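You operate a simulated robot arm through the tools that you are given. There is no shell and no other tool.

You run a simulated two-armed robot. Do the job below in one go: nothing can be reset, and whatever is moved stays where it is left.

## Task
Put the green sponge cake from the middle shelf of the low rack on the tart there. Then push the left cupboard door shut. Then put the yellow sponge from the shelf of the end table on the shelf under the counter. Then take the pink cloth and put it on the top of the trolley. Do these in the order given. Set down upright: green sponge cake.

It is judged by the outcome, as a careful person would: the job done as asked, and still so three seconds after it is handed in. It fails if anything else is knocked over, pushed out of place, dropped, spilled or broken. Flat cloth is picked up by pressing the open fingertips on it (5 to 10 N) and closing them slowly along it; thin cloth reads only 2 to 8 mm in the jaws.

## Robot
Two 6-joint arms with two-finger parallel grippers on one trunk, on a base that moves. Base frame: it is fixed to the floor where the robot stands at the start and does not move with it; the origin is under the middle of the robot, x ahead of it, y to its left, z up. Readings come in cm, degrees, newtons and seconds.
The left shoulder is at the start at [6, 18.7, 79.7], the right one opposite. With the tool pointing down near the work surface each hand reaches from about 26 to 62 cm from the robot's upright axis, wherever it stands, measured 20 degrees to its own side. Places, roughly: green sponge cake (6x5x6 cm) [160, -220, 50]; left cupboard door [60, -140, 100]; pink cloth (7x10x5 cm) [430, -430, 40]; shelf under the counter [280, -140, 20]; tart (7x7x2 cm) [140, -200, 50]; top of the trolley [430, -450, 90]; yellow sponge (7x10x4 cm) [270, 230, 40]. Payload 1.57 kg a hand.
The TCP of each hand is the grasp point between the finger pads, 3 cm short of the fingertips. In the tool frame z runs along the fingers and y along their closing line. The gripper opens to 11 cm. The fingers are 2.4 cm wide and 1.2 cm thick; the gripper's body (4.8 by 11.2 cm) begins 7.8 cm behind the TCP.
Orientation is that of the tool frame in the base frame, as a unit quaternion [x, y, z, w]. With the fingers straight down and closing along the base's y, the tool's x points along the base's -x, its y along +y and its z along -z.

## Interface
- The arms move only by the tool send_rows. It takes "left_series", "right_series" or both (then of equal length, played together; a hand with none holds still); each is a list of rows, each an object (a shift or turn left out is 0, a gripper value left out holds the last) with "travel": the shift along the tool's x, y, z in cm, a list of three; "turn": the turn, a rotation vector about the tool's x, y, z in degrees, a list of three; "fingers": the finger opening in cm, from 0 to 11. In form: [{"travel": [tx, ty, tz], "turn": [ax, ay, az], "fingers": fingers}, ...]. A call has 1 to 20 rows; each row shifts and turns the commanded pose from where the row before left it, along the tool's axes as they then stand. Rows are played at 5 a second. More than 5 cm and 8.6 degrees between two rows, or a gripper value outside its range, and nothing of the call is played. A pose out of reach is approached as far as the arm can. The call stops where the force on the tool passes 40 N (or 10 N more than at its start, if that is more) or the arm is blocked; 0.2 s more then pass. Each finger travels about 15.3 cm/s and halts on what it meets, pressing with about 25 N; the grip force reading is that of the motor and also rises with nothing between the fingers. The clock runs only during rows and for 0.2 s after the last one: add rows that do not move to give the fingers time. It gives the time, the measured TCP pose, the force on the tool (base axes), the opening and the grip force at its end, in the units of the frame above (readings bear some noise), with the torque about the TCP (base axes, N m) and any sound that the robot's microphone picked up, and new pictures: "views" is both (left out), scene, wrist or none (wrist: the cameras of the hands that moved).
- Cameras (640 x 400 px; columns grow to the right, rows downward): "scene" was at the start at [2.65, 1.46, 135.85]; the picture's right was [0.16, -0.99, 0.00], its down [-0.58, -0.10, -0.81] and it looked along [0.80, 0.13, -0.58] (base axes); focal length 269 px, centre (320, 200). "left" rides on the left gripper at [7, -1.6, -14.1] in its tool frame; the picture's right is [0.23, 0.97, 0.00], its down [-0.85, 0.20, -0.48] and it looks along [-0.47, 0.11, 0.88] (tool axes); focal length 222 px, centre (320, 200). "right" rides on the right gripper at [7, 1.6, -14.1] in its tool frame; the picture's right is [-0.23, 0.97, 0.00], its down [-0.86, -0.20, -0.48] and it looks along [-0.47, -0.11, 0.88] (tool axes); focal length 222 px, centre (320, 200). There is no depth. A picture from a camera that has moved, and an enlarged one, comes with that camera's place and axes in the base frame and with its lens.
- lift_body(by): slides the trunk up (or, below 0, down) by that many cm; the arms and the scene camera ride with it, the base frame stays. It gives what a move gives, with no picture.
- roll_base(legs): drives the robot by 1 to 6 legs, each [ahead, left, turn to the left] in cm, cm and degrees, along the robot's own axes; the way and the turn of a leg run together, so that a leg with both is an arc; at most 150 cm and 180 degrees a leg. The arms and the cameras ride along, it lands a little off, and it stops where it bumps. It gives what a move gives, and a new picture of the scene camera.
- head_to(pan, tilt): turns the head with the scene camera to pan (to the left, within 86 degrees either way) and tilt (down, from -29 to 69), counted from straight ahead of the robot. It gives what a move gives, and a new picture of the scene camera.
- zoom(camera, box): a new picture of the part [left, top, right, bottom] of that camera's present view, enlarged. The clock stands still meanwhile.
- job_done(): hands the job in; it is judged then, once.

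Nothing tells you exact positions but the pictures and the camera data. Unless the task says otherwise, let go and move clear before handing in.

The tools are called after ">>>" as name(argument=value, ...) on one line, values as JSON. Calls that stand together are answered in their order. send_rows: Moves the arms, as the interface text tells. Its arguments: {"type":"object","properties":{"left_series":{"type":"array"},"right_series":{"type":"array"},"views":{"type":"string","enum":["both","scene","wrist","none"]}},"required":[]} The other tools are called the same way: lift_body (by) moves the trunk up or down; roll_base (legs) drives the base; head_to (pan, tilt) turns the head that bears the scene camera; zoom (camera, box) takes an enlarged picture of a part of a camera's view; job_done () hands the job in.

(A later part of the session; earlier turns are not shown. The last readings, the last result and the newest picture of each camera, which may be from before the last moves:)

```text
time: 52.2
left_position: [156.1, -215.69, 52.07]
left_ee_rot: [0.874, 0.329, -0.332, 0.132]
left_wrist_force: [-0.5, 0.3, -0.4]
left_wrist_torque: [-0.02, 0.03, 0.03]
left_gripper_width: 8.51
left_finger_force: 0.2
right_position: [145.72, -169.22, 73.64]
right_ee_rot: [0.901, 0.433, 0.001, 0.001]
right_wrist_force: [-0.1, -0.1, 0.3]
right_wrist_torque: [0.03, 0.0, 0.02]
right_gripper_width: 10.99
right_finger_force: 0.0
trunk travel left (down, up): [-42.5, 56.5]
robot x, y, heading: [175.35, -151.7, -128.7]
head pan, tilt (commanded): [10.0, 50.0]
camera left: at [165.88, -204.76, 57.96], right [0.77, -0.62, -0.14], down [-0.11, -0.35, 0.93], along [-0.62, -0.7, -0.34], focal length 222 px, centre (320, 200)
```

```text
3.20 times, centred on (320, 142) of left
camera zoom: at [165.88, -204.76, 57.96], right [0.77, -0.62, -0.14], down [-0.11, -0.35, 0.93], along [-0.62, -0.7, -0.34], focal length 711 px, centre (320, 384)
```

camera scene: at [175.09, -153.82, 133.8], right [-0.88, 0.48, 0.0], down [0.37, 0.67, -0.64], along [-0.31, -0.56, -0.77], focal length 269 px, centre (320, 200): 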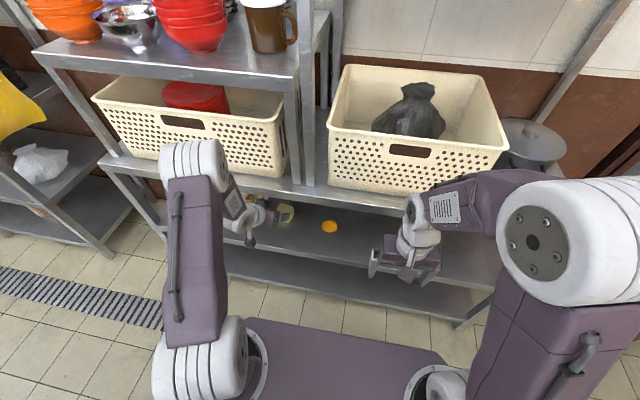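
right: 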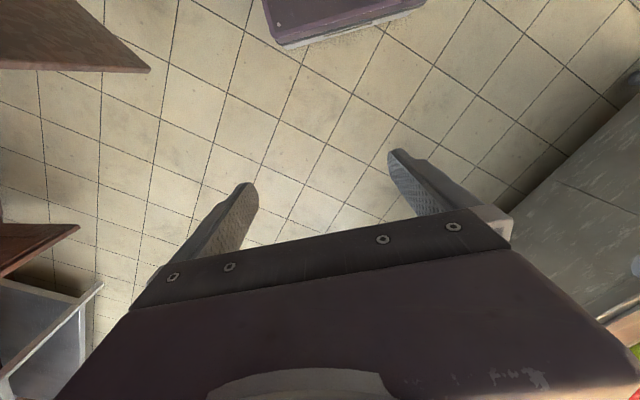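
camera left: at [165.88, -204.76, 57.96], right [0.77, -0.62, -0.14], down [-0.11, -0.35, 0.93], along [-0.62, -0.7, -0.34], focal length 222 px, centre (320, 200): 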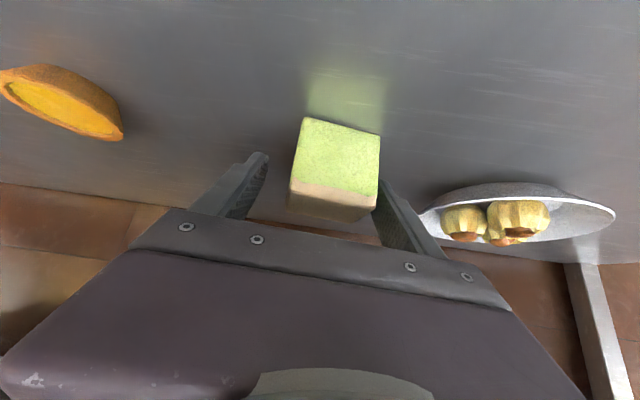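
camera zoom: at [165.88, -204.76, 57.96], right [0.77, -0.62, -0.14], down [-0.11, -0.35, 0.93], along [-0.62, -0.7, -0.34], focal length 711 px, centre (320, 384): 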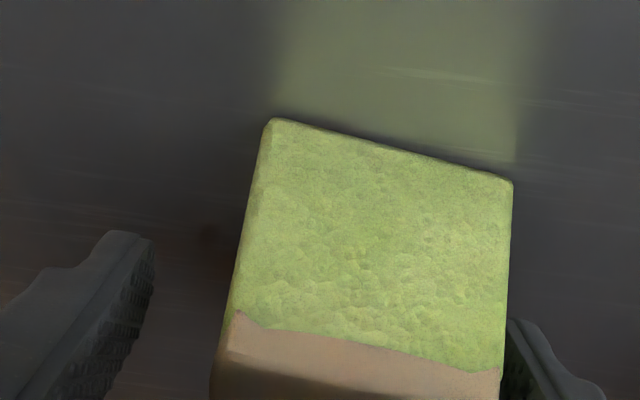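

The cake is about 0.5 cm off-centre toward the dish side; I shift 0.5 cm to centre it, then close slowly.

>>> send_rows(left_series=[{"travel": [0, 0.5, 0]}, {"fingers": 7}, {"fingers": 6}, {"fingers": 5.3}, {"fingers": 4.9}, {"fingers": 4.7}, {}, {}], views="wrist")

```text
time: 54.0
left_position: [156.64, -216.13, 52.14]
left_ee_rot: [0.874, 0.328, -0.333, 0.131]
left_wrist_force: [0.1, 0.0, -0.1]
left_wrist_torque: [0.0, -0.02, -0.01]
left_gripper_width: 5.46
left_finger_force: 24.2
right_position: [145.61, -169.27, 73.62]
right_ee_rot: [0.901, 0.434, 0.0, 0.0]
right_wrist_force: [-0.2, 0.3, 0.1]
right_wrist_torque: [-0.02, 0.0, 0.03]
right_gripper_width: 11.01
right_finger_force: 0.1
trunk travel left (down, up): [-42.5, 56.5]
robot x, y, heading: [175.19, -151.52, -128.7]
head pan, tilt (commanded): [10.0, 50.0]
camera left: at [166.32, -205.11, 58.05], right [0.77, -0.62, -0.14], down [-0.11, -0.35, 0.93], along [-0.63, -0.7, -0.34], focal length 222 px, centre (320, 200)
```

left: 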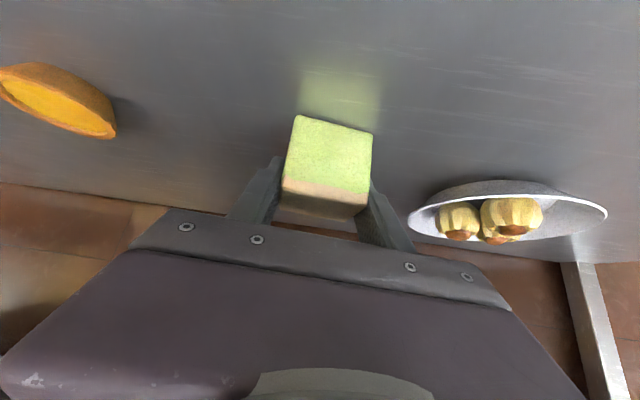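

The cake is held (5.46 cm wide, 24 N). I pull back and up along the fingers by 5 cm (about 3.7 cm of lift), which keeps clear of the shelf above.

>>> send_rows(left_series=[{"travel": [0, 0, -1]}, {"travel": [0, 0, -2]}, {"travel": [0, 0, -2]}, {}], views="both")

```text
time: 55.0
left_position: [159.19, -213.7, 56.03]
left_ee_rot: [0.874, 0.328, -0.333, 0.132]
left_wrist_force: [0.1, 0.1, 0.0]
left_wrist_torque: [0.02, 0.0, 0.02]
left_gripper_width: 5.38
left_finger_force: 24.8
right_position: [145.68, -169.27, 73.74]
right_ee_rot: [0.901, 0.434, -0.001, 0.0]
right_wrist_force: [-0.1, -0.1, 0.0]
right_wrist_torque: [-0.01, 0.01, -0.01]
right_gripper_width: 10.98
right_finger_force: 0.0
trunk travel left (down, up): [-42.5, 56.5]
robot x, y, heading: [174.97, -151.73, -128.6]
head pan, tilt (commanded): [10.0, 50.0]
camera scene: at [175.1, -153.91, 133.8], right [-0.88, 0.48, 0.0], down [0.37, 0.67, -0.64], along [-0.31, -0.56, -0.77], focal length 269 px, centre (320, 200)
camera left: at [168.88, -202.79, 61.85], right [0.77, -0.62, -0.14], down [-0.11, -0.35, 0.93], along [-0.63, -0.7, -0.34], focal length 222 px, centre (320, 200)
```

scene: 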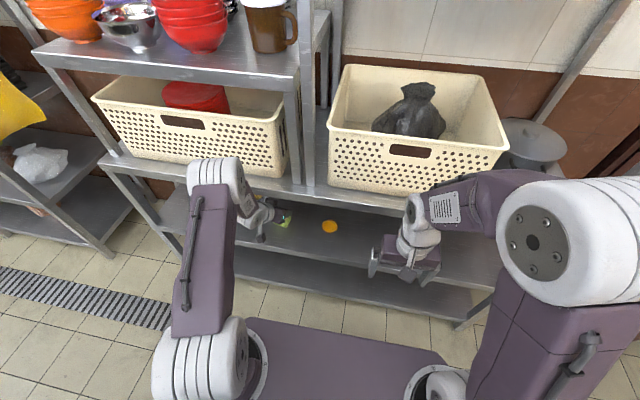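
left: 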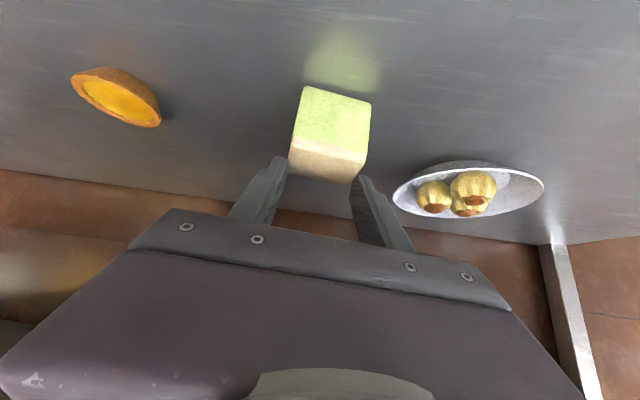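

The cake seems to have hardly risen in the wrist view, so the fingers may have slipped up along it. I zoom to check before moving on.

>>> zoom(camera="left", box=[220, 80, 420, 205])

>>> zoom(camera="scene", box=[230, 180, 360, 260])

```text
3.20 times, centred on (320, 142) of left
camera zoom: at [168.88, -202.79, 61.85], right [0.77, -0.62, -0.14], down [-0.11, -0.35, 0.93], along [-0.63, -0.7, -0.34], focal length 711 px, centre (320, 384)
```

zoom: 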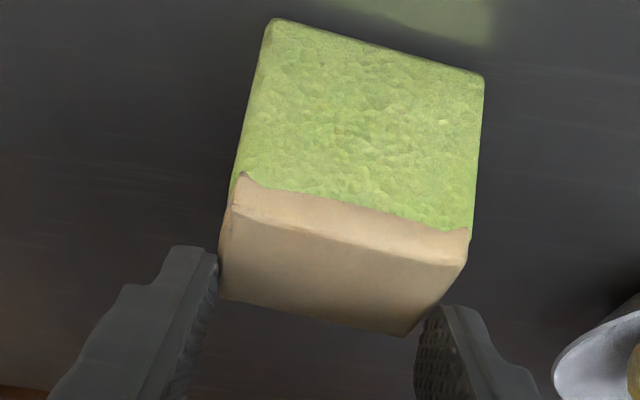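

```text
4.92 times, centred on (295, 220) of scene
camera zoom: at [175.1, -153.91, 133.8], right [-0.88, 0.48, 0.0], down [0.37, 0.67, -0.64], along [-0.31, -0.56, -0.77], focal length 1324 px, centre (443, 102)
```

zoom: 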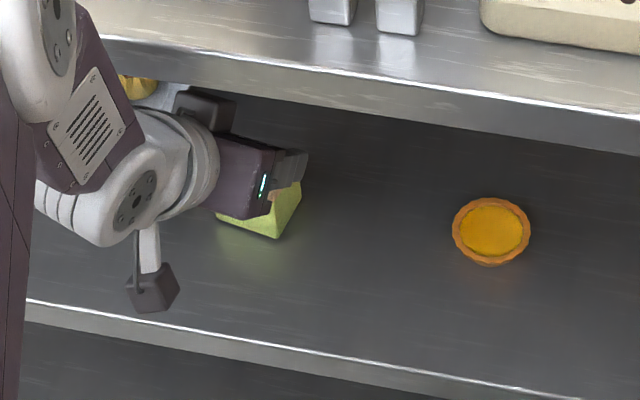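

The fingers slipped: they now hold only the cake's top rear edge, and the cake is barely off the shelf. I lower it 0.7 cm, open slowly, and will regrip deeper.

>>> send_rows(left_series=[{"travel": [0.2, 0, 0.22]}, {"travel": [0.2, 0, 0.22]}, {"travel": [0.1, 0, 0.1]}, {}], views="wrist")

>>> zoom(camera="left", box=[220, 60, 420, 185])

```text
time: 56.0
left_position: [159.28, -213.78, 55.6]
left_ee_rot: [0.873, 0.327, -0.337, 0.134]
left_wrist_force: [-2.1, -2.2, 21.6]
left_wrist_torque: [-0.16, 0.08, 0.0]
left_gripper_width: 5.44
left_finger_force: 25.3
right_position: [145.87, -169.1, 73.81]
right_ee_rot: [0.901, 0.433, 0.0, 0.002]
right_wrist_force: [0.3, -0.2, -0.9]
right_wrist_torque: [-0.01, 0.0, 0.03]
right_gripper_width: 11.01
right_finger_force: 0.0
trunk travel left (down, up): [-42.5, 56.5]
robot x, y, heading: [174.76, -151.75, -128.7]
head pan, tilt (commanded): [10.0, 50.0]
camera left: at [168.9, -202.77, 61.4], right [0.77, -0.62, -0.14], down [-0.11, -0.34, 0.93], along [-0.63, -0.7, -0.33], focal length 222 px, centre (320, 200)
```

left: 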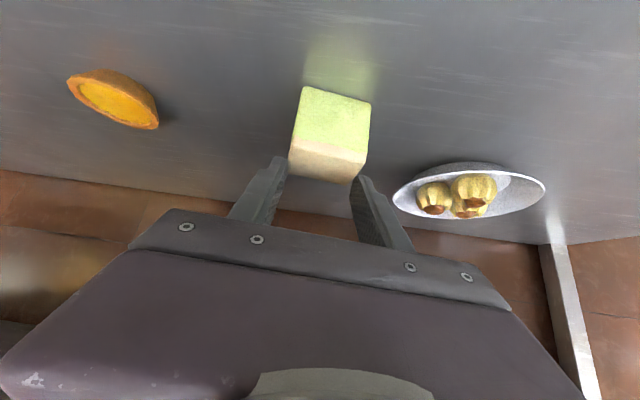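

```text
3.20 times, centred on (320, 122) of left
camera zoom: at [168.9, -202.77, 61.4], right [0.77, -0.62, -0.14], down [-0.11, -0.34, 0.93], along [-0.63, -0.7, -0.33], focal length 711 px, centre (320, 448)
```

zoom: 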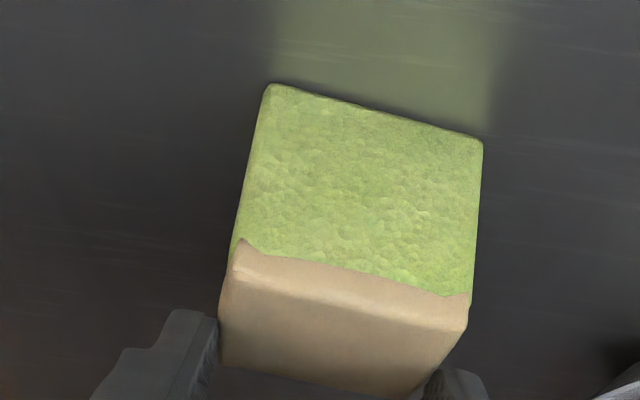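

Now the force shows the cake resting on the shelf. I ease up, open, move the fingers back down around the cake's middle, and regrip.

>>> send_rows(left_series=[{"travel": [-0.2, 0, -0.22]}, {"travel": [-0.1, 0, -0.1]}, {"fingers": 6}, {"fingers": 6.8}, {"fingers": 8}, {}], views="wrist")

>>> zoom(camera="left", box=[220, 60, 420, 185])

```text
time: 57.5
left_position: [159.2, -213.79, 55.72]
left_ee_rot: [0.874, 0.328, -0.332, 0.131]
left_wrist_force: [0.2, -0.5, -0.3]
left_wrist_torque: [0.01, -0.02, -0.01]
left_gripper_width: 8.01
left_finger_force: 0.0
right_position: [145.64, -169.29, 73.63]
right_ee_rot: [0.901, 0.433, 0.0, -0.001]
right_wrist_force: [0.0, 0.5, 0.2]
right_wrist_torque: [0.04, -0.01, 0.03]
right_gripper_width: 11.0
right_finger_force: 0.0
trunk travel left (down, up): [-42.5, 56.5]
robot x, y, heading: [174.93, -151.81, -128.5]
head pan, tilt (commanded): [10.0, 50.0]
camera left: at [168.95, -202.81, 61.57], right [0.77, -0.62, -0.14], down [-0.11, -0.35, 0.93], along [-0.63, -0.7, -0.34], focal length 222 px, centre (320, 200)
```

left: 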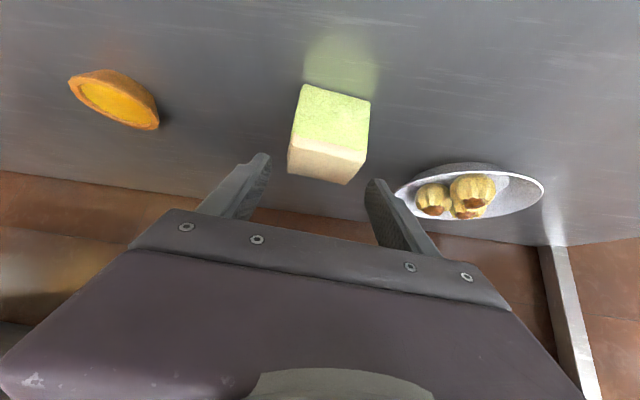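

```text
3.20 times, centred on (320, 122) of left
camera zoom: at [168.95, -202.81, 61.57], right [0.77, -0.62, -0.14], down [-0.11, -0.35, 0.93], along [-0.63, -0.7, -0.34], focal length 711 px, centre (320, 448)
```

zoom: 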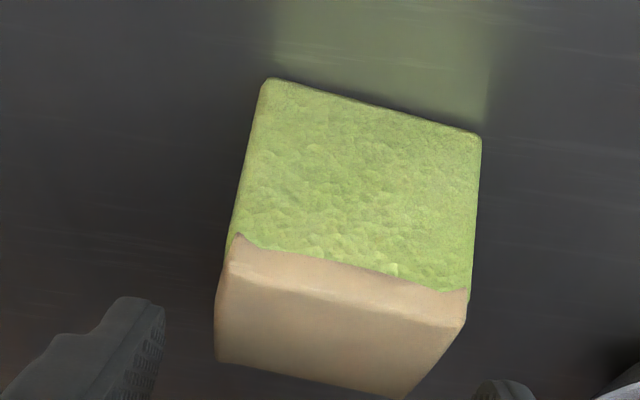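

The cake stands upright, centre ≈ [158.5,-214.2]. I flatten the hand's pitch to about 30° and bring the fingers down around the cake's middle.

>>> send_rows(left_series=[{"turn": [0, -6, 0]}, {"turn": [0, -6, 0]}, {"turn": [0, -6, 0]}, {"travel": [1.6, -0.1, 1.4]}, {"travel": [1.6, -0.1, 1.4]}, {}], views="both")

>>> zoom(camera="left", box=[220, 60, 420, 185])

```text
time: 58.9
left_position: [158.32, -214.9, 51.66]
left_ee_rot: [0.811, 0.304, -0.465, 0.182]
left_wrist_force: [0.5, -0.3, 0.4]
left_wrist_torque: [0.02, 0.0, -0.01]
left_gripper_width: 8.0
left_finger_force: 0.1
left hand out of reach, approached as far as the arm can: row 3
right_position: [145.75, -169.23, 73.74]
right_ee_rot: [0.901, 0.434, 0.0, 0.0]
right_wrist_force: [-0.1, 0.0, 0.6]
right_wrist_torque: [0.02, 0.03, 0.03]
right_gripper_width: 11.02
right_finger_force: 0.0
trunk travel left (down, up): [-42.5, 56.5]
robot x, y, heading: [175.31, -151.97, -128.4]
head pan, tilt (commanded): [10.0, 50.0]
camera scene: at [175.11, -153.86, 133.8], right [-0.88, 0.48, 0.0], down [0.37, 0.67, -0.64], along [-0.31, -0.56, -0.77], focal length 269 px, centre (320, 200)
camera left: at [168.89, -203.23, 52.66], right [0.73, -0.66, -0.18], down [0.11, -0.15, 0.98], along [-0.67, -0.74, -0.04], focal length 222 px, centre (320, 200)
```

scene: 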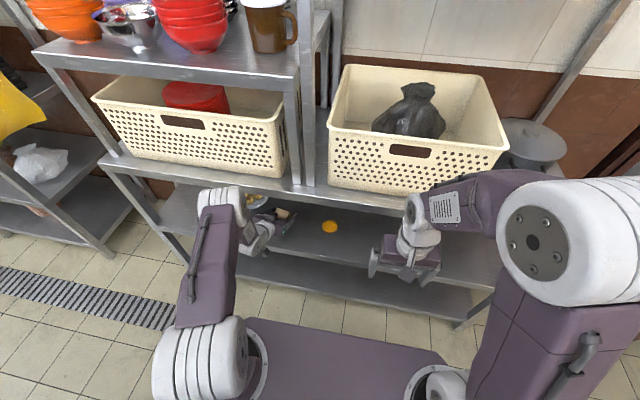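
left: 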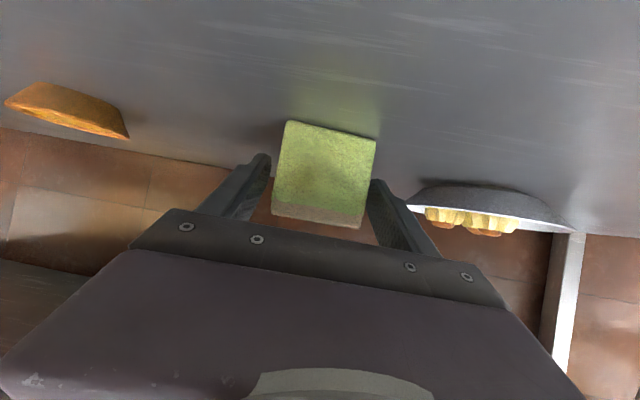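

```text
3.20 times, centred on (320, 122) of left
camera zoom: at [168.89, -203.23, 52.66], right [0.73, -0.66, -0.18], down [0.11, -0.15, 0.98], along [-0.67, -0.74, -0.04], focal length 711 px, centre (320, 448)
```

zoom: 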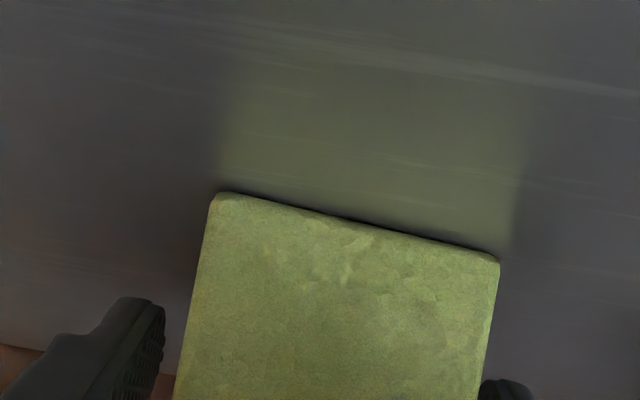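

The cake is between the fingers at mid-height now. I close on it and then lift in small steps, watching for slip.

>>> send_rows(left_series=[{"fingers": 6.5}, {"fingers": 5.8}, {"fingers": 5.2}, {"fingers": 4.0}, {"fingers": 3.0}, {}, {}], views="wrist")

>>> send_rows(left_series=[{"travel": [-0.43, 0, -0.25]}, {"travel": [-0.43, 0, -0.25]}, {}], views="wrist")

```text
time: 60.5
left_position: [158.19, -214.83, 51.55]
left_ee_rot: [0.811, 0.305, -0.465, 0.182]
left_wrist_force: [0.1, -0.4, -0.4]
left_wrist_torque: [0.02, 0.0, 0.0]
left_gripper_width: 5.41
left_finger_force: 24.7
right_position: [145.64, -169.32, 73.79]
right_ee_rot: [0.901, 0.434, 0.0, 0.0]
right_wrist_force: [-0.1, 0.3, -0.3]
right_wrist_torque: [0.0, 0.0, -0.04]
right_gripper_width: 11.02
right_finger_force: 0.1
trunk travel left (down, up): [-42.5, 56.5]
robot x, y, heading: [174.75, -152.12, -128.6]
head pan, tilt (commanded): [10.0, 50.0]
camera left: at [168.89, -203.23, 52.68], right [0.73, -0.66, -0.18], down [0.11, -0.15, 0.98], along [-0.67, -0.74, -0.04], focal length 222 px, centre (320, 200)
```

left: 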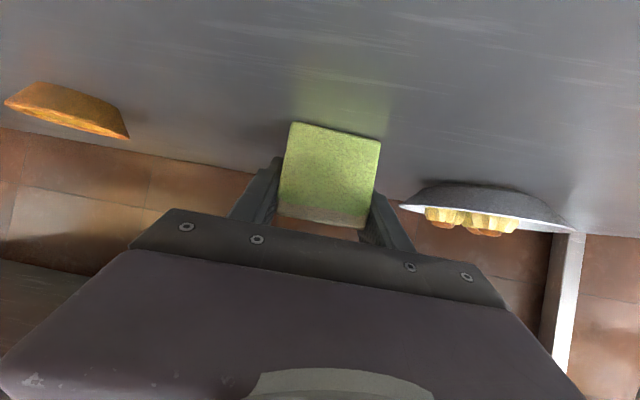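

```text
time: 61.2
left_position: [158.28, -214.74, 52.56]
left_ee_rot: [0.811, 0.304, -0.465, 0.182]
left_wrist_force: [-0.1, 0.4, 0.4]
left_wrist_torque: [0.0, 0.01, -0.02]
left_gripper_width: 5.45
left_finger_force: 24.9
right_position: [145.75, -169.38, 73.67]
right_ee_rot: [0.901, 0.434, 0.0, -0.001]
right_wrist_force: [0.6, 0.2, -0.1]
right_wrist_torque: [0.02, 0.0, 0.0]
right_gripper_width: 10.98
right_finger_force: 0.1
trunk travel left (down, up): [-42.5, 56.5]
robot x, y, heading: [174.99, -151.82, -128.6]
head pan, tilt (commanded): [10.0, 50.0]
camera left: at [168.86, -203.13, 53.63], right [0.73, -0.66, -0.18], down [0.11, -0.15, 0.98], along [-0.67, -0.74, -0.04], focal length 222 px, centre (320, 200)
```

left: 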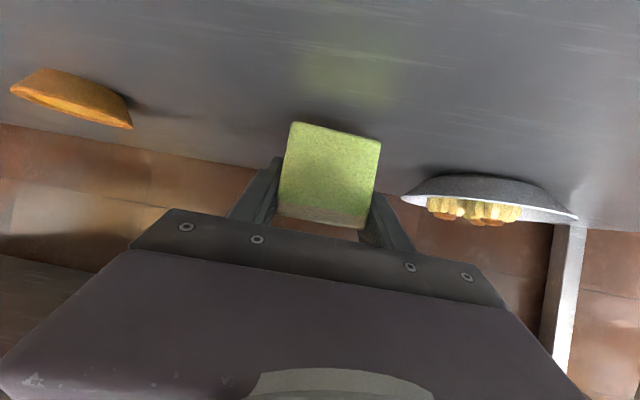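

This time the cake rises with the hand. I lift 2.5 cm more.

>>> send_rows(left_series=[{"travel": [-0.69, 0, -0.4]}, {"travel": [-0.69, 0, -0.4]}, {"travel": [-0.69, 0, -0.4]}, {}], views="both")

```text
time: 62.2
left_position: [158.32, -214.69, 54.91]
left_ee_rot: [0.811, 0.304, -0.465, 0.181]
left_wrist_force: [-0.1, -1.0, 0.5]
left_wrist_torque: [0.03, -0.03, 0.01]
left_gripper_width: 5.42
left_finger_force: 25.0
right_position: [145.63, -169.33, 73.55]
right_ee_rot: [0.901, 0.434, 0.0, 0.0]
right_wrist_force: [0.2, -0.1, 0.0]
right_wrist_torque: [0.01, -0.04, -0.04]
right_gripper_width: 11.02
right_finger_force: 0.2
trunk travel left (down, up): [-42.5, 56.5]
robot x, y, heading: [175.1, -151.78, -128.4]
head pan, tilt (commanded): [10.0, 50.0]
camera scene: at [175.11, -153.89, 133.8], right [-0.88, 0.48, 0.0], down [0.37, 0.67, -0.64], along [-0.31, -0.56, -0.77], focal length 269 px, centre (320, 200)
camera left: at [168.87, -203.11, 56.01], right [0.73, -0.66, -0.19], down [0.11, -0.15, 0.98], along [-0.67, -0.74, -0.04], focal length 222 px, centre (320, 200)
```

scene: 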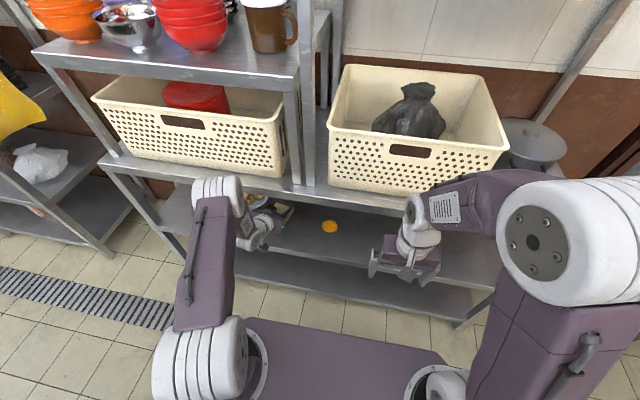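
left: 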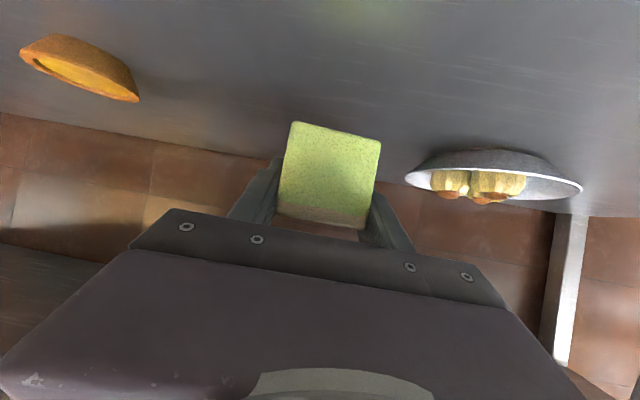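

The cake is held level ~3.3 cm above the shelf. I carry it sideways to above the tart.

>>> send_rows(left_series=[{"travel": [-0.363, -3.045, 0.317]}, {"travel": [-0.363, -3.045, 0.317]}, {"travel": [-0.363, -3.045, 0.317]}, {"travel": [-0.363, -3.045, 0.317]}, {"travel": [-0.363, -3.045, 0.317]}, {"travel": [-0.363, -3.045, 0.317]}, {}], views="both")

>>> zoom(camera="left", box=[220, 40, 420, 165])

>>> zoom(camera="scene", box=[260, 180, 390, 260])

```text
time: 63.9
left_position: [143.41, -203.98, 55.65]
left_ee_rot: [0.811, 0.304, -0.465, 0.181]
left_wrist_force: [0.3, 0.0, -0.4]
left_wrist_torque: [0.02, -0.02, -0.02]
left_gripper_width: 5.46
left_finger_force: 25.0
left hand out of reach, approached as far as the arm can: row 1, 2, 3
right_position: [145.68, -169.23, 73.72]
right_ee_rot: [0.901, 0.434, 0.001, -0.001]
right_wrist_force: [0.1, 0.2, -1.0]
right_wrist_torque: [-0.02, -0.05, -0.04]
right_gripper_width: 11.0
right_finger_force: 0.1
trunk travel left (down, up): [-42.5, 56.5]
robot x, y, heading: [174.74, -151.83, -128.6]
head pan, tilt (commanded): [10.0, 50.0]
camera scene: at [175.12, -153.91, 133.8], right [-0.88, 0.48, 0.0], down [0.37, 0.67, -0.64], along [-0.31, -0.56, -0.77], focal length 269 px, centre (320, 200)
camera left: at [154.02, -192.35, 56.75], right [0.73, -0.66, -0.19], down [0.11, -0.15, 0.98], along [-0.67, -0.74, -0.04], focal length 222 px, centre (320, 200)
```

scene: 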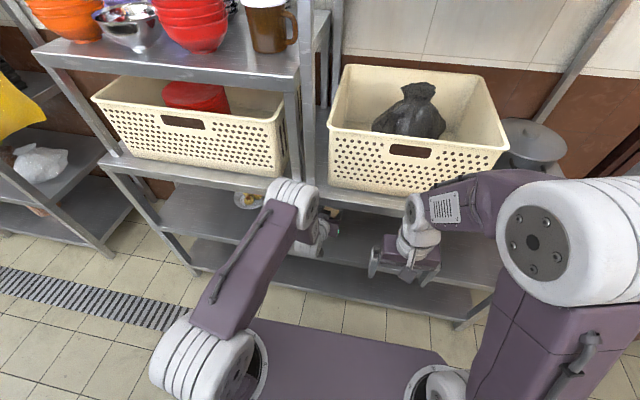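
left: 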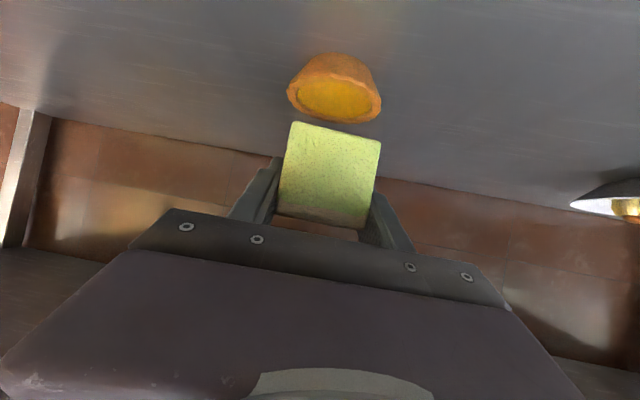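

```text
3.20 times, centred on (320, 102) of left
camera zoom: at [154.02, -192.35, 56.75], right [0.73, -0.66, -0.19], down [0.11, -0.15, 0.98], along [-0.67, -0.74, -0.04], focal length 711 px, centre (320, 512)
```

zoom: 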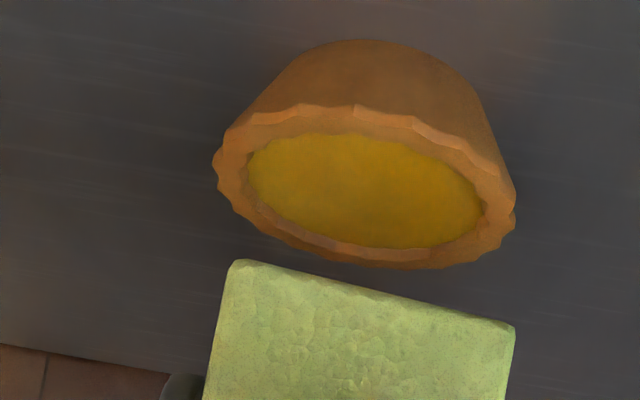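

```text
4.92 times, centred on (325, 220) of scene
camera zoom: at [175.12, -153.91, 133.8], right [-0.88, 0.48, 0.0], down [0.37, 0.67, -0.64], along [-0.31, -0.56, -0.77], focal length 1324 px, centre (295, 102)
```

zoom: 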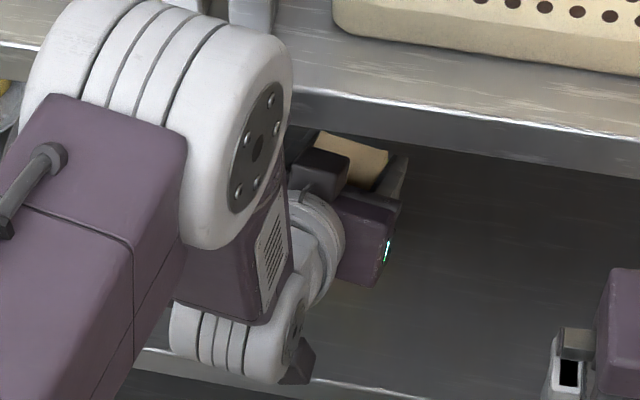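

The hand landed about 1.4 cm too deep; the tart centre is ≈ [144.7,-202.4]. I correct the position before lowering.

>>> send_rows(left_series=[{"travel": [0.36, -0.13, -0.62]}, {"travel": [0.36, -0.13, -0.62]}, {}], views="wrist")

>>> zoom(camera="left", box=[220, 40, 420, 165])

```text
time: 64.7
left_position: [143.78, -203.39, 55.66]
left_ee_rot: [0.812, 0.304, -0.464, 0.181]
left_wrist_force: [0.1, 0.7, -0.1]
left_wrist_torque: [-0.01, 0.02, 0.0]
left_gripper_width: 5.42
left_finger_force: 24.5
left hand out of reach, approached as far as the arm can: row 2
right_position: [145.71, -169.32, 73.68]
right_ee_rot: [0.901, 0.434, 0.0, 0.0]
right_wrist_force: [-0.4, -0.5, 0.4]
right_wrist_torque: [0.01, 0.01, 0.0]
right_gripper_width: 10.99
right_finger_force: 0.2
trunk travel left (down, up): [-42.5, 56.5]
robot x, y, heading: [175.06, -151.58, -128.4]
head pan, tilt (commanded): [10.0, 50.0]
camera left: at [154.41, -191.83, 56.88], right [0.73, -0.66, -0.18], down [0.11, -0.15, 0.98], along [-0.67, -0.74, -0.04], focal length 222 px, centre (320, 200)
```

left: 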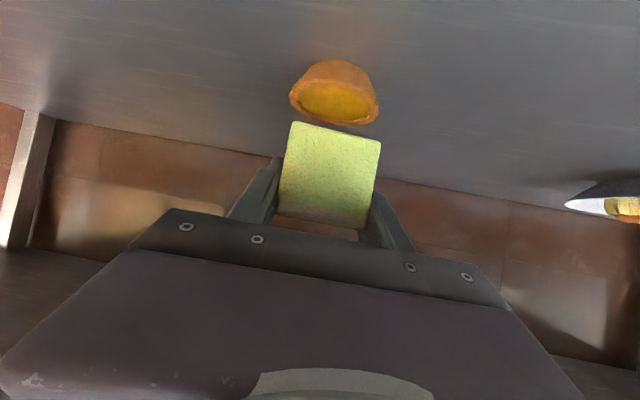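

```text
3.20 times, centred on (320, 102) of left
camera zoom: at [154.41, -191.83, 56.88], right [0.73, -0.66, -0.18], down [0.11, -0.15, 0.98], along [-0.67, -0.74, -0.04], focal length 711 px, centre (320, 512)
```

zoom: 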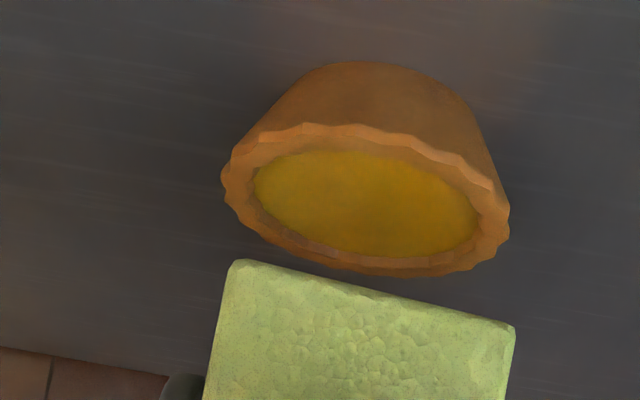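

The arm is at its inner limit at this pitch, so I back the base 6 cm (the hand just moves outward over the empty shelf edge), then reach forward again.

>>> roll_base(legs=[[-6, 0, 0]])

>>> send_rows(left_series=[{}], views="wrist")

```text
time: 65.6
left_position: [147.49, -198.74, 55.89]
left_ee_rot: [0.812, 0.304, -0.464, 0.181]
left_wrist_force: [-0.2, 0.6, 0.0]
left_wrist_torque: [-0.01, -0.02, -0.02]
left_gripper_width: 5.42
left_finger_force: 24.9
right_position: [149.52, -164.58, 73.65]
right_ee_rot: [0.901, 0.434, 0.0, 0.0]
right_wrist_force: [-0.5, -0.1, 0.6]
right_wrist_torque: [-0.02, 0.03, 0.03]
right_gripper_width: 11.02
right_finger_force: 0.1
trunk travel left (down, up): [-42.5, 56.5]
robot x, y, heading: [178.59, -147.69, -128.6]
head pan, tilt (commanded): [10.0, 50.0]
camera scene: at [178.9, -149.12, 133.8], right [-0.88, 0.48, 0.0], down [0.37, 0.67, -0.64], along [-0.31, -0.57, -0.77], focal length 269 px, centre (320, 200)
```

scene: 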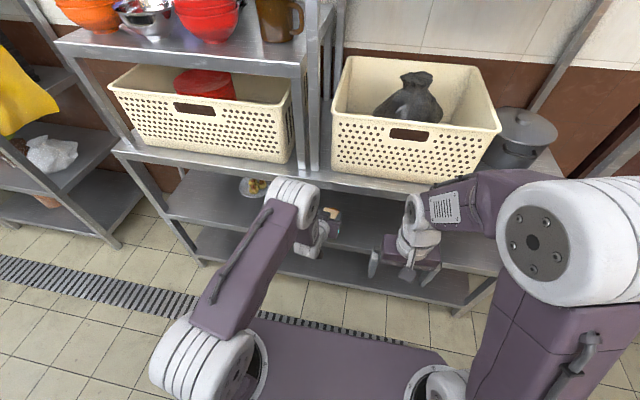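

```text
time: 66.0
left_position: [147.52, -198.79, 55.91]
left_ee_rot: [0.812, 0.304, -0.464, 0.181]
left_wrist_force: [-0.4, -0.8, -0.7]
left_wrist_torque: [0.01, -0.02, 0.02]
left_gripper_width: 5.45
left_finger_force: 24.8
right_position: [149.35, -164.6, 73.74]
right_ee_rot: [0.901, 0.433, 0.0, 0.0]
right_wrist_force: [-0.6, 0.7, 0.3]
right_wrist_torque: [-0.02, -0.03, 0.0]
right_gripper_width: 10.98
right_finger_force: 0.0
trunk travel left (down, up): [-42.5, 56.5]
robot x, y, heading: [179.0, -147.28, -128.6]
head pan, tilt (commanded): [10.0, 50.0]
camera left: at [158.12, -187.21, 56.89], right [0.73, -0.66, -0.18], down [0.11, -0.15, 0.98], along [-0.67, -0.74, -0.04], focal length 222 px, centre (320, 200)
```

left: 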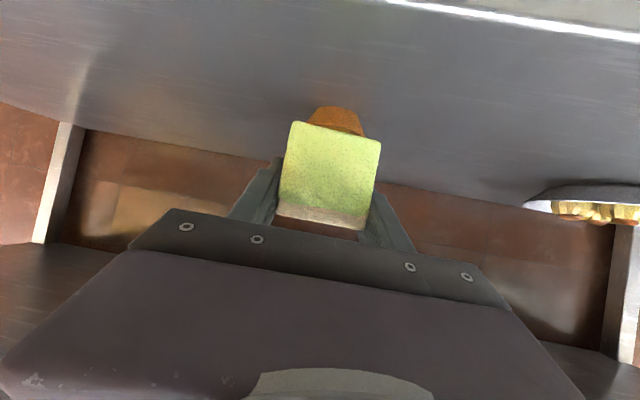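

Now there is room to reach forward: I bring the cake over the tart's centre again.

>>> send_rows(left_series=[{"travel": [-0.85, 0.32, 1.46]}, {"travel": [-0.85, 0.32, 1.46]}, {"travel": [-0.83, 0.32, 1.46]}, {}], views="wrist")

>>> zoom(camera="left", box=[220, 40, 420, 165])

```text
time: 67.0
left_position: [144.42, -202.86, 55.67]
left_ee_rot: [0.812, 0.304, -0.464, 0.181]
left_wrist_force: [0.2, 0.7, -0.3]
left_wrist_torque: [-0.01, -0.03, -0.05]
left_gripper_width: 5.45
left_finger_force: 25.0
right_position: [149.43, -164.66, 73.84]
right_ee_rot: [0.901, 0.433, -0.001, 0.001]
right_wrist_force: [0.5, -0.1, 0.2]
right_wrist_torque: [0.01, 0.01, 0.01]
right_gripper_width: 10.99
right_finger_force: 0.0
trunk travel left (down, up): [-42.5, 56.5]
robot x, y, heading: [178.45, -147.05, -128.5]
head pan, tilt (commanded): [10.0, 50.0]
camera left: at [154.92, -191.38, 56.85], right [0.73, -0.66, -0.18], down [0.11, -0.15, 0.98], along [-0.67, -0.74, -0.04], focal length 222 px, centre (320, 200)
```

left: 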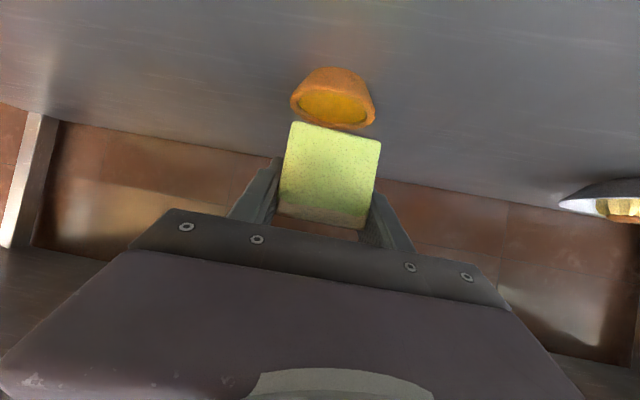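

```text
3.20 times, centred on (320, 102) of left
camera zoom: at [154.92, -191.38, 56.85], right [0.73, -0.66, -0.18], down [0.11, -0.15, 0.98], along [-0.67, -0.74, -0.04], focal length 711 px, centre (320, 512)
```

zoom: 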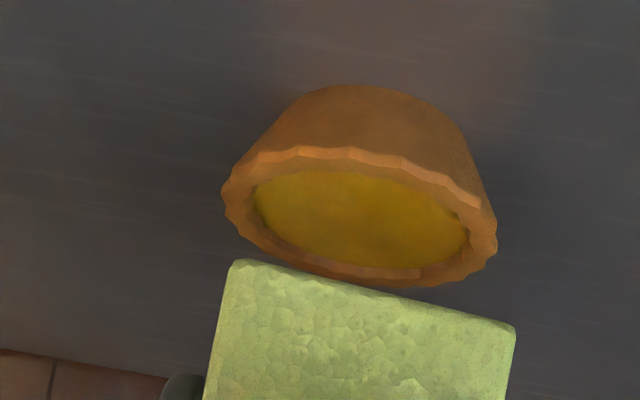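

The cake is within ~0.4 cm of the tart's centre; a small correction, then lower 1.4 cm.

>>> send_rows(left_series=[{"travel": [0.19, -0.13, -0.33]}, {"travel": [0.61, -0.01, 0.35]}, {"travel": [0.61, -0.01, 0.35]}, {}], views="wrist")

>>> zoom(camera="left", box=[220, 40, 420, 165])

```text
time: 68.0
left_position: [144.55, -202.53, 54.36]
left_ee_rot: [0.812, 0.304, -0.464, 0.181]
left_wrist_force: [-1.1, 0.1, -0.3]
left_wrist_torque: [0.02, -0.04, 0.03]
left_gripper_width: 5.45
left_finger_force: 25.3
right_position: [149.44, -164.69, 73.72]
right_ee_rot: [0.901, 0.433, -0.001, 0.0]
right_wrist_force: [-0.2, -0.4, -0.3]
right_wrist_torque: [0.01, 0.0, -0.01]
right_gripper_width: 11.01
right_finger_force: 0.1
trunk travel left (down, up): [-42.5, 56.5]
robot x, y, heading: [178.74, -147.04, -128.5]
head pan, tilt (commanded): [10.0, 50.0]
camera left: at [155.16, -190.95, 55.45], right [0.73, -0.66, -0.18], down [0.11, -0.15, 0.98], along [-0.67, -0.74, -0.04], focal length 222 px, centre (320, 200)
```

left: 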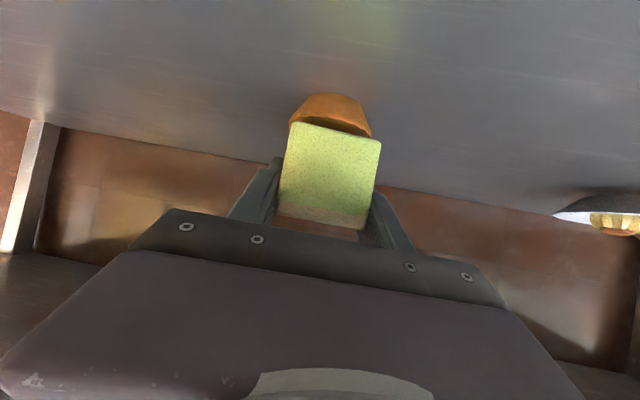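

```text
3.20 times, centred on (320, 102) of left
camera zoom: at [155.16, -190.95, 55.45], right [0.73, -0.66, -0.18], down [0.11, -0.15, 0.98], along [-0.67, -0.74, -0.04], focal length 711 px, centre (320, 512)
```

zoom: 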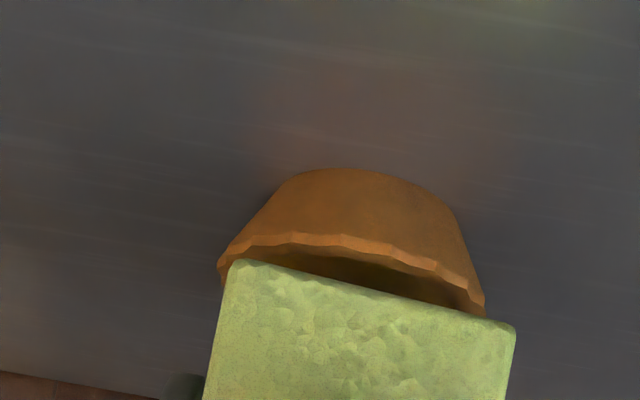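

Aligned. I lower in fine steps until contact shows in the force.

>>> send_rows(left_series=[{"travel": [0.17, 0, 0.1]}, {"travel": [0.17, 0, 0.1]}, {}], views="none")

>>> send_rows(left_series=[{"travel": [0.17, 0, 0.1]}, {}], views="wrist")

```text
time: 68.8
left_position: [144.49, -202.57, 54.0]
left_ee_rot: [0.812, 0.304, -0.464, 0.181]
left_wrist_force: [0.5, 0.3, -0.5]
left_wrist_torque: [0.01, 0.01, -0.04]
left_gripper_width: 5.41
left_finger_force: 25.4
right_position: [149.34, -164.69, 73.72]
right_ee_rot: [0.901, 0.433, 0.0, 0.0]
right_wrist_force: [0.5, 0.8, -0.4]
right_wrist_torque: [-0.02, 0.0, 0.0]
right_gripper_width: 11.02
right_finger_force: 0.0
trunk travel left (down, up): [-42.5, 56.5]
robot x, y, heading: [178.98, -147.23, -128.2]
head pan, tilt (commanded): [10.0, 50.0]
```

```text
time: 69.4
left_position: [144.59, -202.61, 53.77]
left_ee_rot: [0.812, 0.304, -0.465, 0.181]
left_wrist_force: [0.1, 1.2, -0.9]
left_wrist_torque: [0.0, 0.01, 0.05]
left_gripper_width: 5.44
left_finger_force: 24.8
right_position: [149.36, -164.68, 73.61]
right_ee_rot: [0.901, 0.434, 0.0, 0.0]
right_wrist_force: [-0.2, -0.4, 0.5]
right_wrist_torque: [0.0, -0.01, 0.02]
right_gripper_width: 11.03
right_finger_force: 0.1
trunk travel left (down, up): [-42.5, 56.5]
robot x, y, heading: [179.12, -147.17, -128.5]
head pan, tilt (commanded): [10.0, 50.0]
camera left: at [155.18, -190.93, 54.87], right [0.73, -0.66, -0.18], down [0.11, -0.15, 0.98], along [-0.67, -0.74, -0.04], focal length 222 px, centre (320, 200)
```

left: 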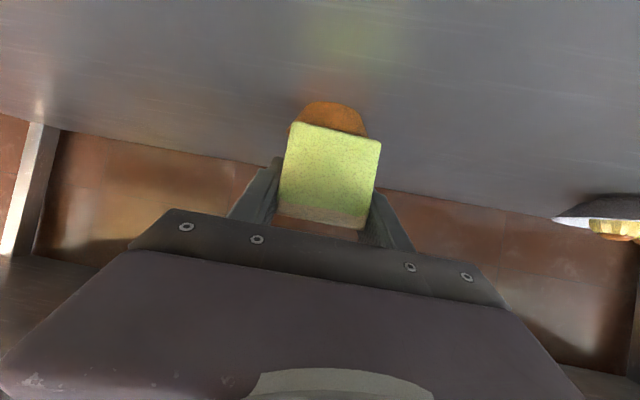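

>>> send_rows(left_series=[{"travel": [0.13, 0, 0.075]}, {}], views="none")

>>> send_rows(left_series=[{"travel": [0.13, 0, 0.075]}, {}], views="none")

>>> zoom(camera="left", box=[220, 60, 420, 185])

```text
time: 70.0
left_position: [144.5, -202.64, 53.68]
left_ee_rot: [0.812, 0.304, -0.464, 0.181]
left_wrist_force: [0.2, 0.6, 0.6]
left_wrist_torque: [0.0, 0.02, -0.02]
left_gripper_width: 5.45
left_finger_force: 25.4
right_position: [149.31, -164.69, 73.63]
right_ee_rot: [0.901, 0.434, 0.0, 0.0]
right_wrist_force: [-0.5, 0.4, -0.1]
right_wrist_torque: [-0.01, 0.01, 0.01]
right_gripper_width: 10.99
right_finger_force: 0.0
trunk travel left (down, up): [-42.5, 56.5]
robot x, y, heading: [178.94, -147.59, -128.8]
head pan, tilt (commanded): [10.0, 50.0]
```

```text
time: 70.6
left_position: [144.64, -202.67, 53.54]
left_ee_rot: [0.811, 0.304, -0.465, 0.181]
left_wrist_force: [-0.5, -0.3, 6.6]
left_wrist_torque: [0.06, 0.08, 0.05]
left_gripper_width: 5.45
left_finger_force: 24.6
right_position: [149.4, -164.59, 73.65]
right_ee_rot: [0.901, 0.434, 0.001, 0.0]
right_wrist_force: [0.4, 0.6, 0.3]
right_wrist_torque: [-0.03, -0.01, -0.02]
right_gripper_width: 10.98
right_finger_force: 0.1
trunk travel left (down, up): [-42.5, 56.5]
robot x, y, heading: [178.74, -147.42, -128.6]
head pan, tilt (commanded): [10.0, 50.0]
```

```text
3.20 times, centred on (320, 122) of left
camera zoom: at [155.16, -190.95, 54.68], right [0.73, -0.66, -0.18], down [0.11, -0.15, 0.98], along [-0.67, -0.74, -0.04], focal length 711 px, centre (320, 448)
```

zoom: 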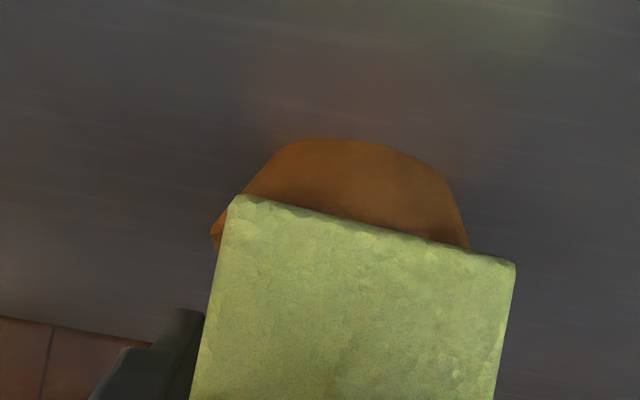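

Contact at 6.6 N: the cake rests on the tart. I open the fingers gently and check.

>>> send_rows(left_series=[{"travel": [-0.06, 0, -0.03]}, {"fingers": 5.2}, {"fingers": 5.6}, {"fingers": 6.2}, {"fingers": 7.2}, {"fingers": 8.2}, {}], views="wrist")

>>> zoom(camera="left", box=[220, 60, 420, 185])

```text
time: 72.2
left_position: [144.6, -202.59, 53.52]
left_ee_rot: [0.812, 0.304, -0.464, 0.181]
left_wrist_force: [-0.4, 0.5, -0.3]
left_wrist_torque: [0.0, 0.02, -0.02]
left_gripper_width: 8.2
left_finger_force: 0.1
right_position: [149.37, -164.56, 73.73]
right_ee_rot: [0.901, 0.433, 0.0, -0.001]
right_wrist_force: [0.3, -0.7, 0.0]
right_wrist_torque: [0.0, 0.02, 0.02]
right_gripper_width: 10.99
right_finger_force: 0.1
trunk travel left (down, up): [-42.5, 56.5]
robot x, y, heading: [179.17, -147.22, -128.5]
head pan, tilt (commanded): [10.0, 50.0]
camera left: at [155.17, -190.93, 54.62], right [0.73, -0.66, -0.18], down [0.11, -0.15, 0.98], along [-0.67, -0.74, -0.04], focal length 222 px, centre (320, 200)
```

left: 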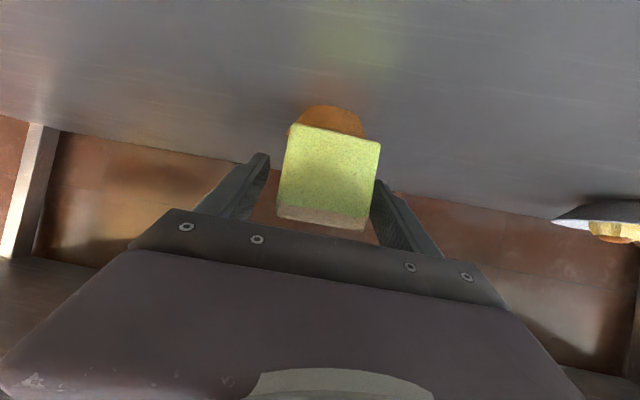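

```text
3.20 times, centred on (320, 122) of left
camera zoom: at [155.17, -190.93, 54.62], right [0.73, -0.66, -0.18], down [0.11, -0.15, 0.98], along [-0.67, -0.74, -0.04], focal length 711 px, centre (320, 448)
```

zoom: 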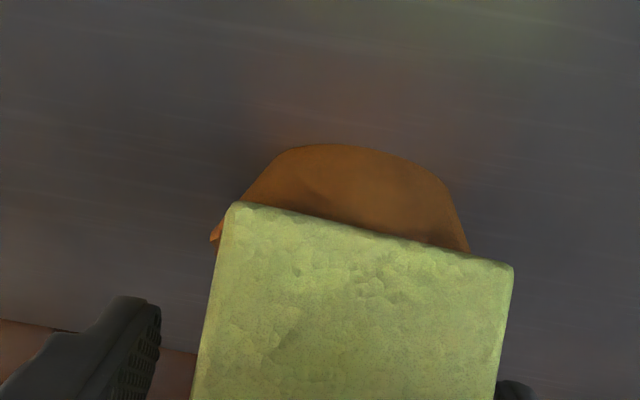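

The cake stands upright on the tart. I withdraw the fingers straight back along their own line.

>>> send_rows(left_series=[{"travel": [0, 0, -2]}, {"travel": [0, 0, -2]}, {"travel": [0, 0, -2]}, {"travel": [0, 0, -2]}, {}], views="both")

>>> zoom(camera="left", box=[220, 60, 420, 185])

```text
time: 73.4
left_position: [148.52, -199.11, 58.03]
left_ee_rot: [0.814, 0.305, -0.461, 0.18]
left_wrist_force: [0.0, -0.1, 0.2]
left_wrist_torque: [0.01, 0.03, -0.01]
left_gripper_width: 8.18
left_finger_force: 0.0
left hand out of reach, approached as far as the arm can: row 4
right_position: [149.4, -164.63, 73.67]
right_ee_rot: [0.901, 0.434, 0.0, 0.0]
right_wrist_force: [0.3, -0.8, -0.2]
right_wrist_torque: [-0.03, 0.0, 0.01]
right_gripper_width: 11.0
right_finger_force: 0.0
trunk travel left (down, up): [-42.5, 56.5]
robot x, y, heading: [178.79, -147.36, -128.6]
head pan, tilt (commanded): [10.0, 50.0]
camera scene: at [178.78, -149.27, 133.8], right [-0.88, 0.48, 0.0], down [0.37, 0.67, -0.64], along [-0.31, -0.56, -0.77], focal length 269 px, centre (320, 200)
camera left: at [159.02, -187.43, 59.12], right [0.73, -0.66, -0.18], down [0.11, -0.16, 0.98], along [-0.67, -0.74, -0.05], focal length 222 px, centre (320, 200)
```

scene: 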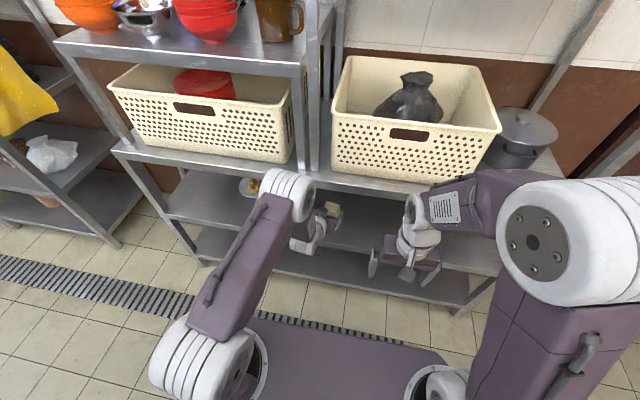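
left: 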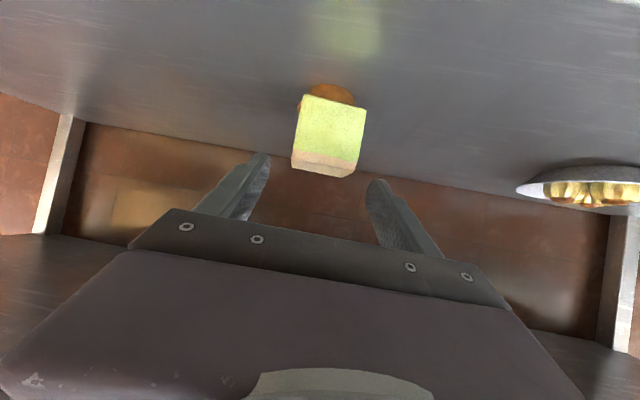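

```text
3.20 times, centred on (320, 122) of left
camera zoom: at [159.02, -187.43, 59.12], right [0.73, -0.66, -0.18], down [0.11, -0.16, 0.98], along [-0.67, -0.74, -0.05], focal length 711 px, centre (320, 448)
```

zoom: 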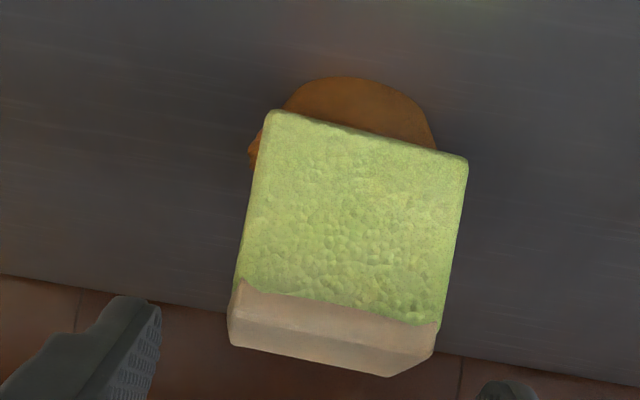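

The green cake stands upright on the tart. Next the door: I back the robot away from the rack first, keeping the hand clear.

>>> roll_base(legs=[[-12, 0, 0]])

>>> zoom(camera="scene", box=[240, 120, 400, 220])

```text
time: 74.7
left_position: [155.95, -189.54, 58.05]
left_ee_rot: [0.813, 0.305, -0.462, 0.181]
left_wrist_force: [-0.6, 1.7, -0.1]
left_wrist_torque: [0.0, -0.03, 0.0]
left_gripper_width: 8.2
left_finger_force: 0.1
right_position: [157.0, -155.14, 73.68]
right_ee_rot: [0.901, 0.434, -0.001, 0.0]
right_wrist_force: [0.5, -0.2, -0.5]
right_wrist_torque: [-0.04, 0.0, 0.02]
right_gripper_width: 11.01
right_finger_force: 0.1
trunk travel left (down, up): [-42.5, 56.5]
robot x, y, heading: [186.49, -137.89, -128.5]
head pan, tilt (commanded): [10.0, 50.0]
camera scene: at [186.43, -139.7, 133.8], right [-0.88, 0.48, 0.0], down [0.37, 0.67, -0.64], along [-0.31, -0.56, -0.77], focal length 269 px, centre (320, 200)
```

scene: 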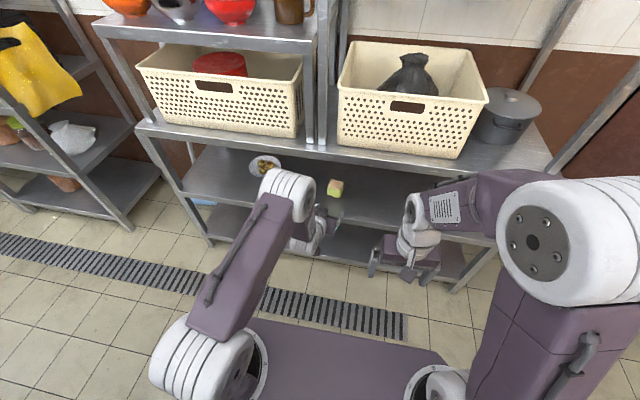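

```text
4.00 times, centred on (320, 170) of scene
camera zoom: at [186.43, -139.7, 133.8], right [-0.88, 0.48, 0.0], down [0.37, 0.67, -0.64], along [-0.31, -0.56, -0.77], focal length 1076 px, centre (320, 320)
```

zoom: 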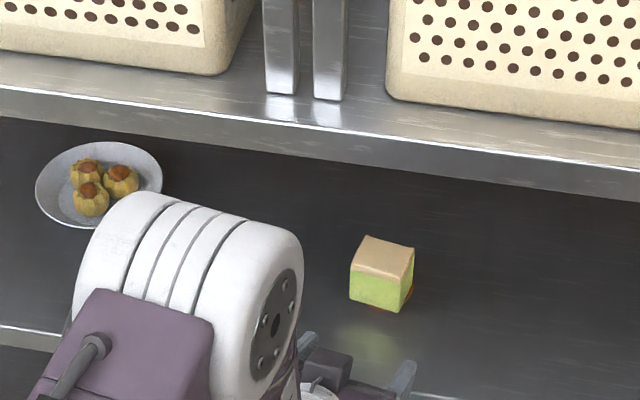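

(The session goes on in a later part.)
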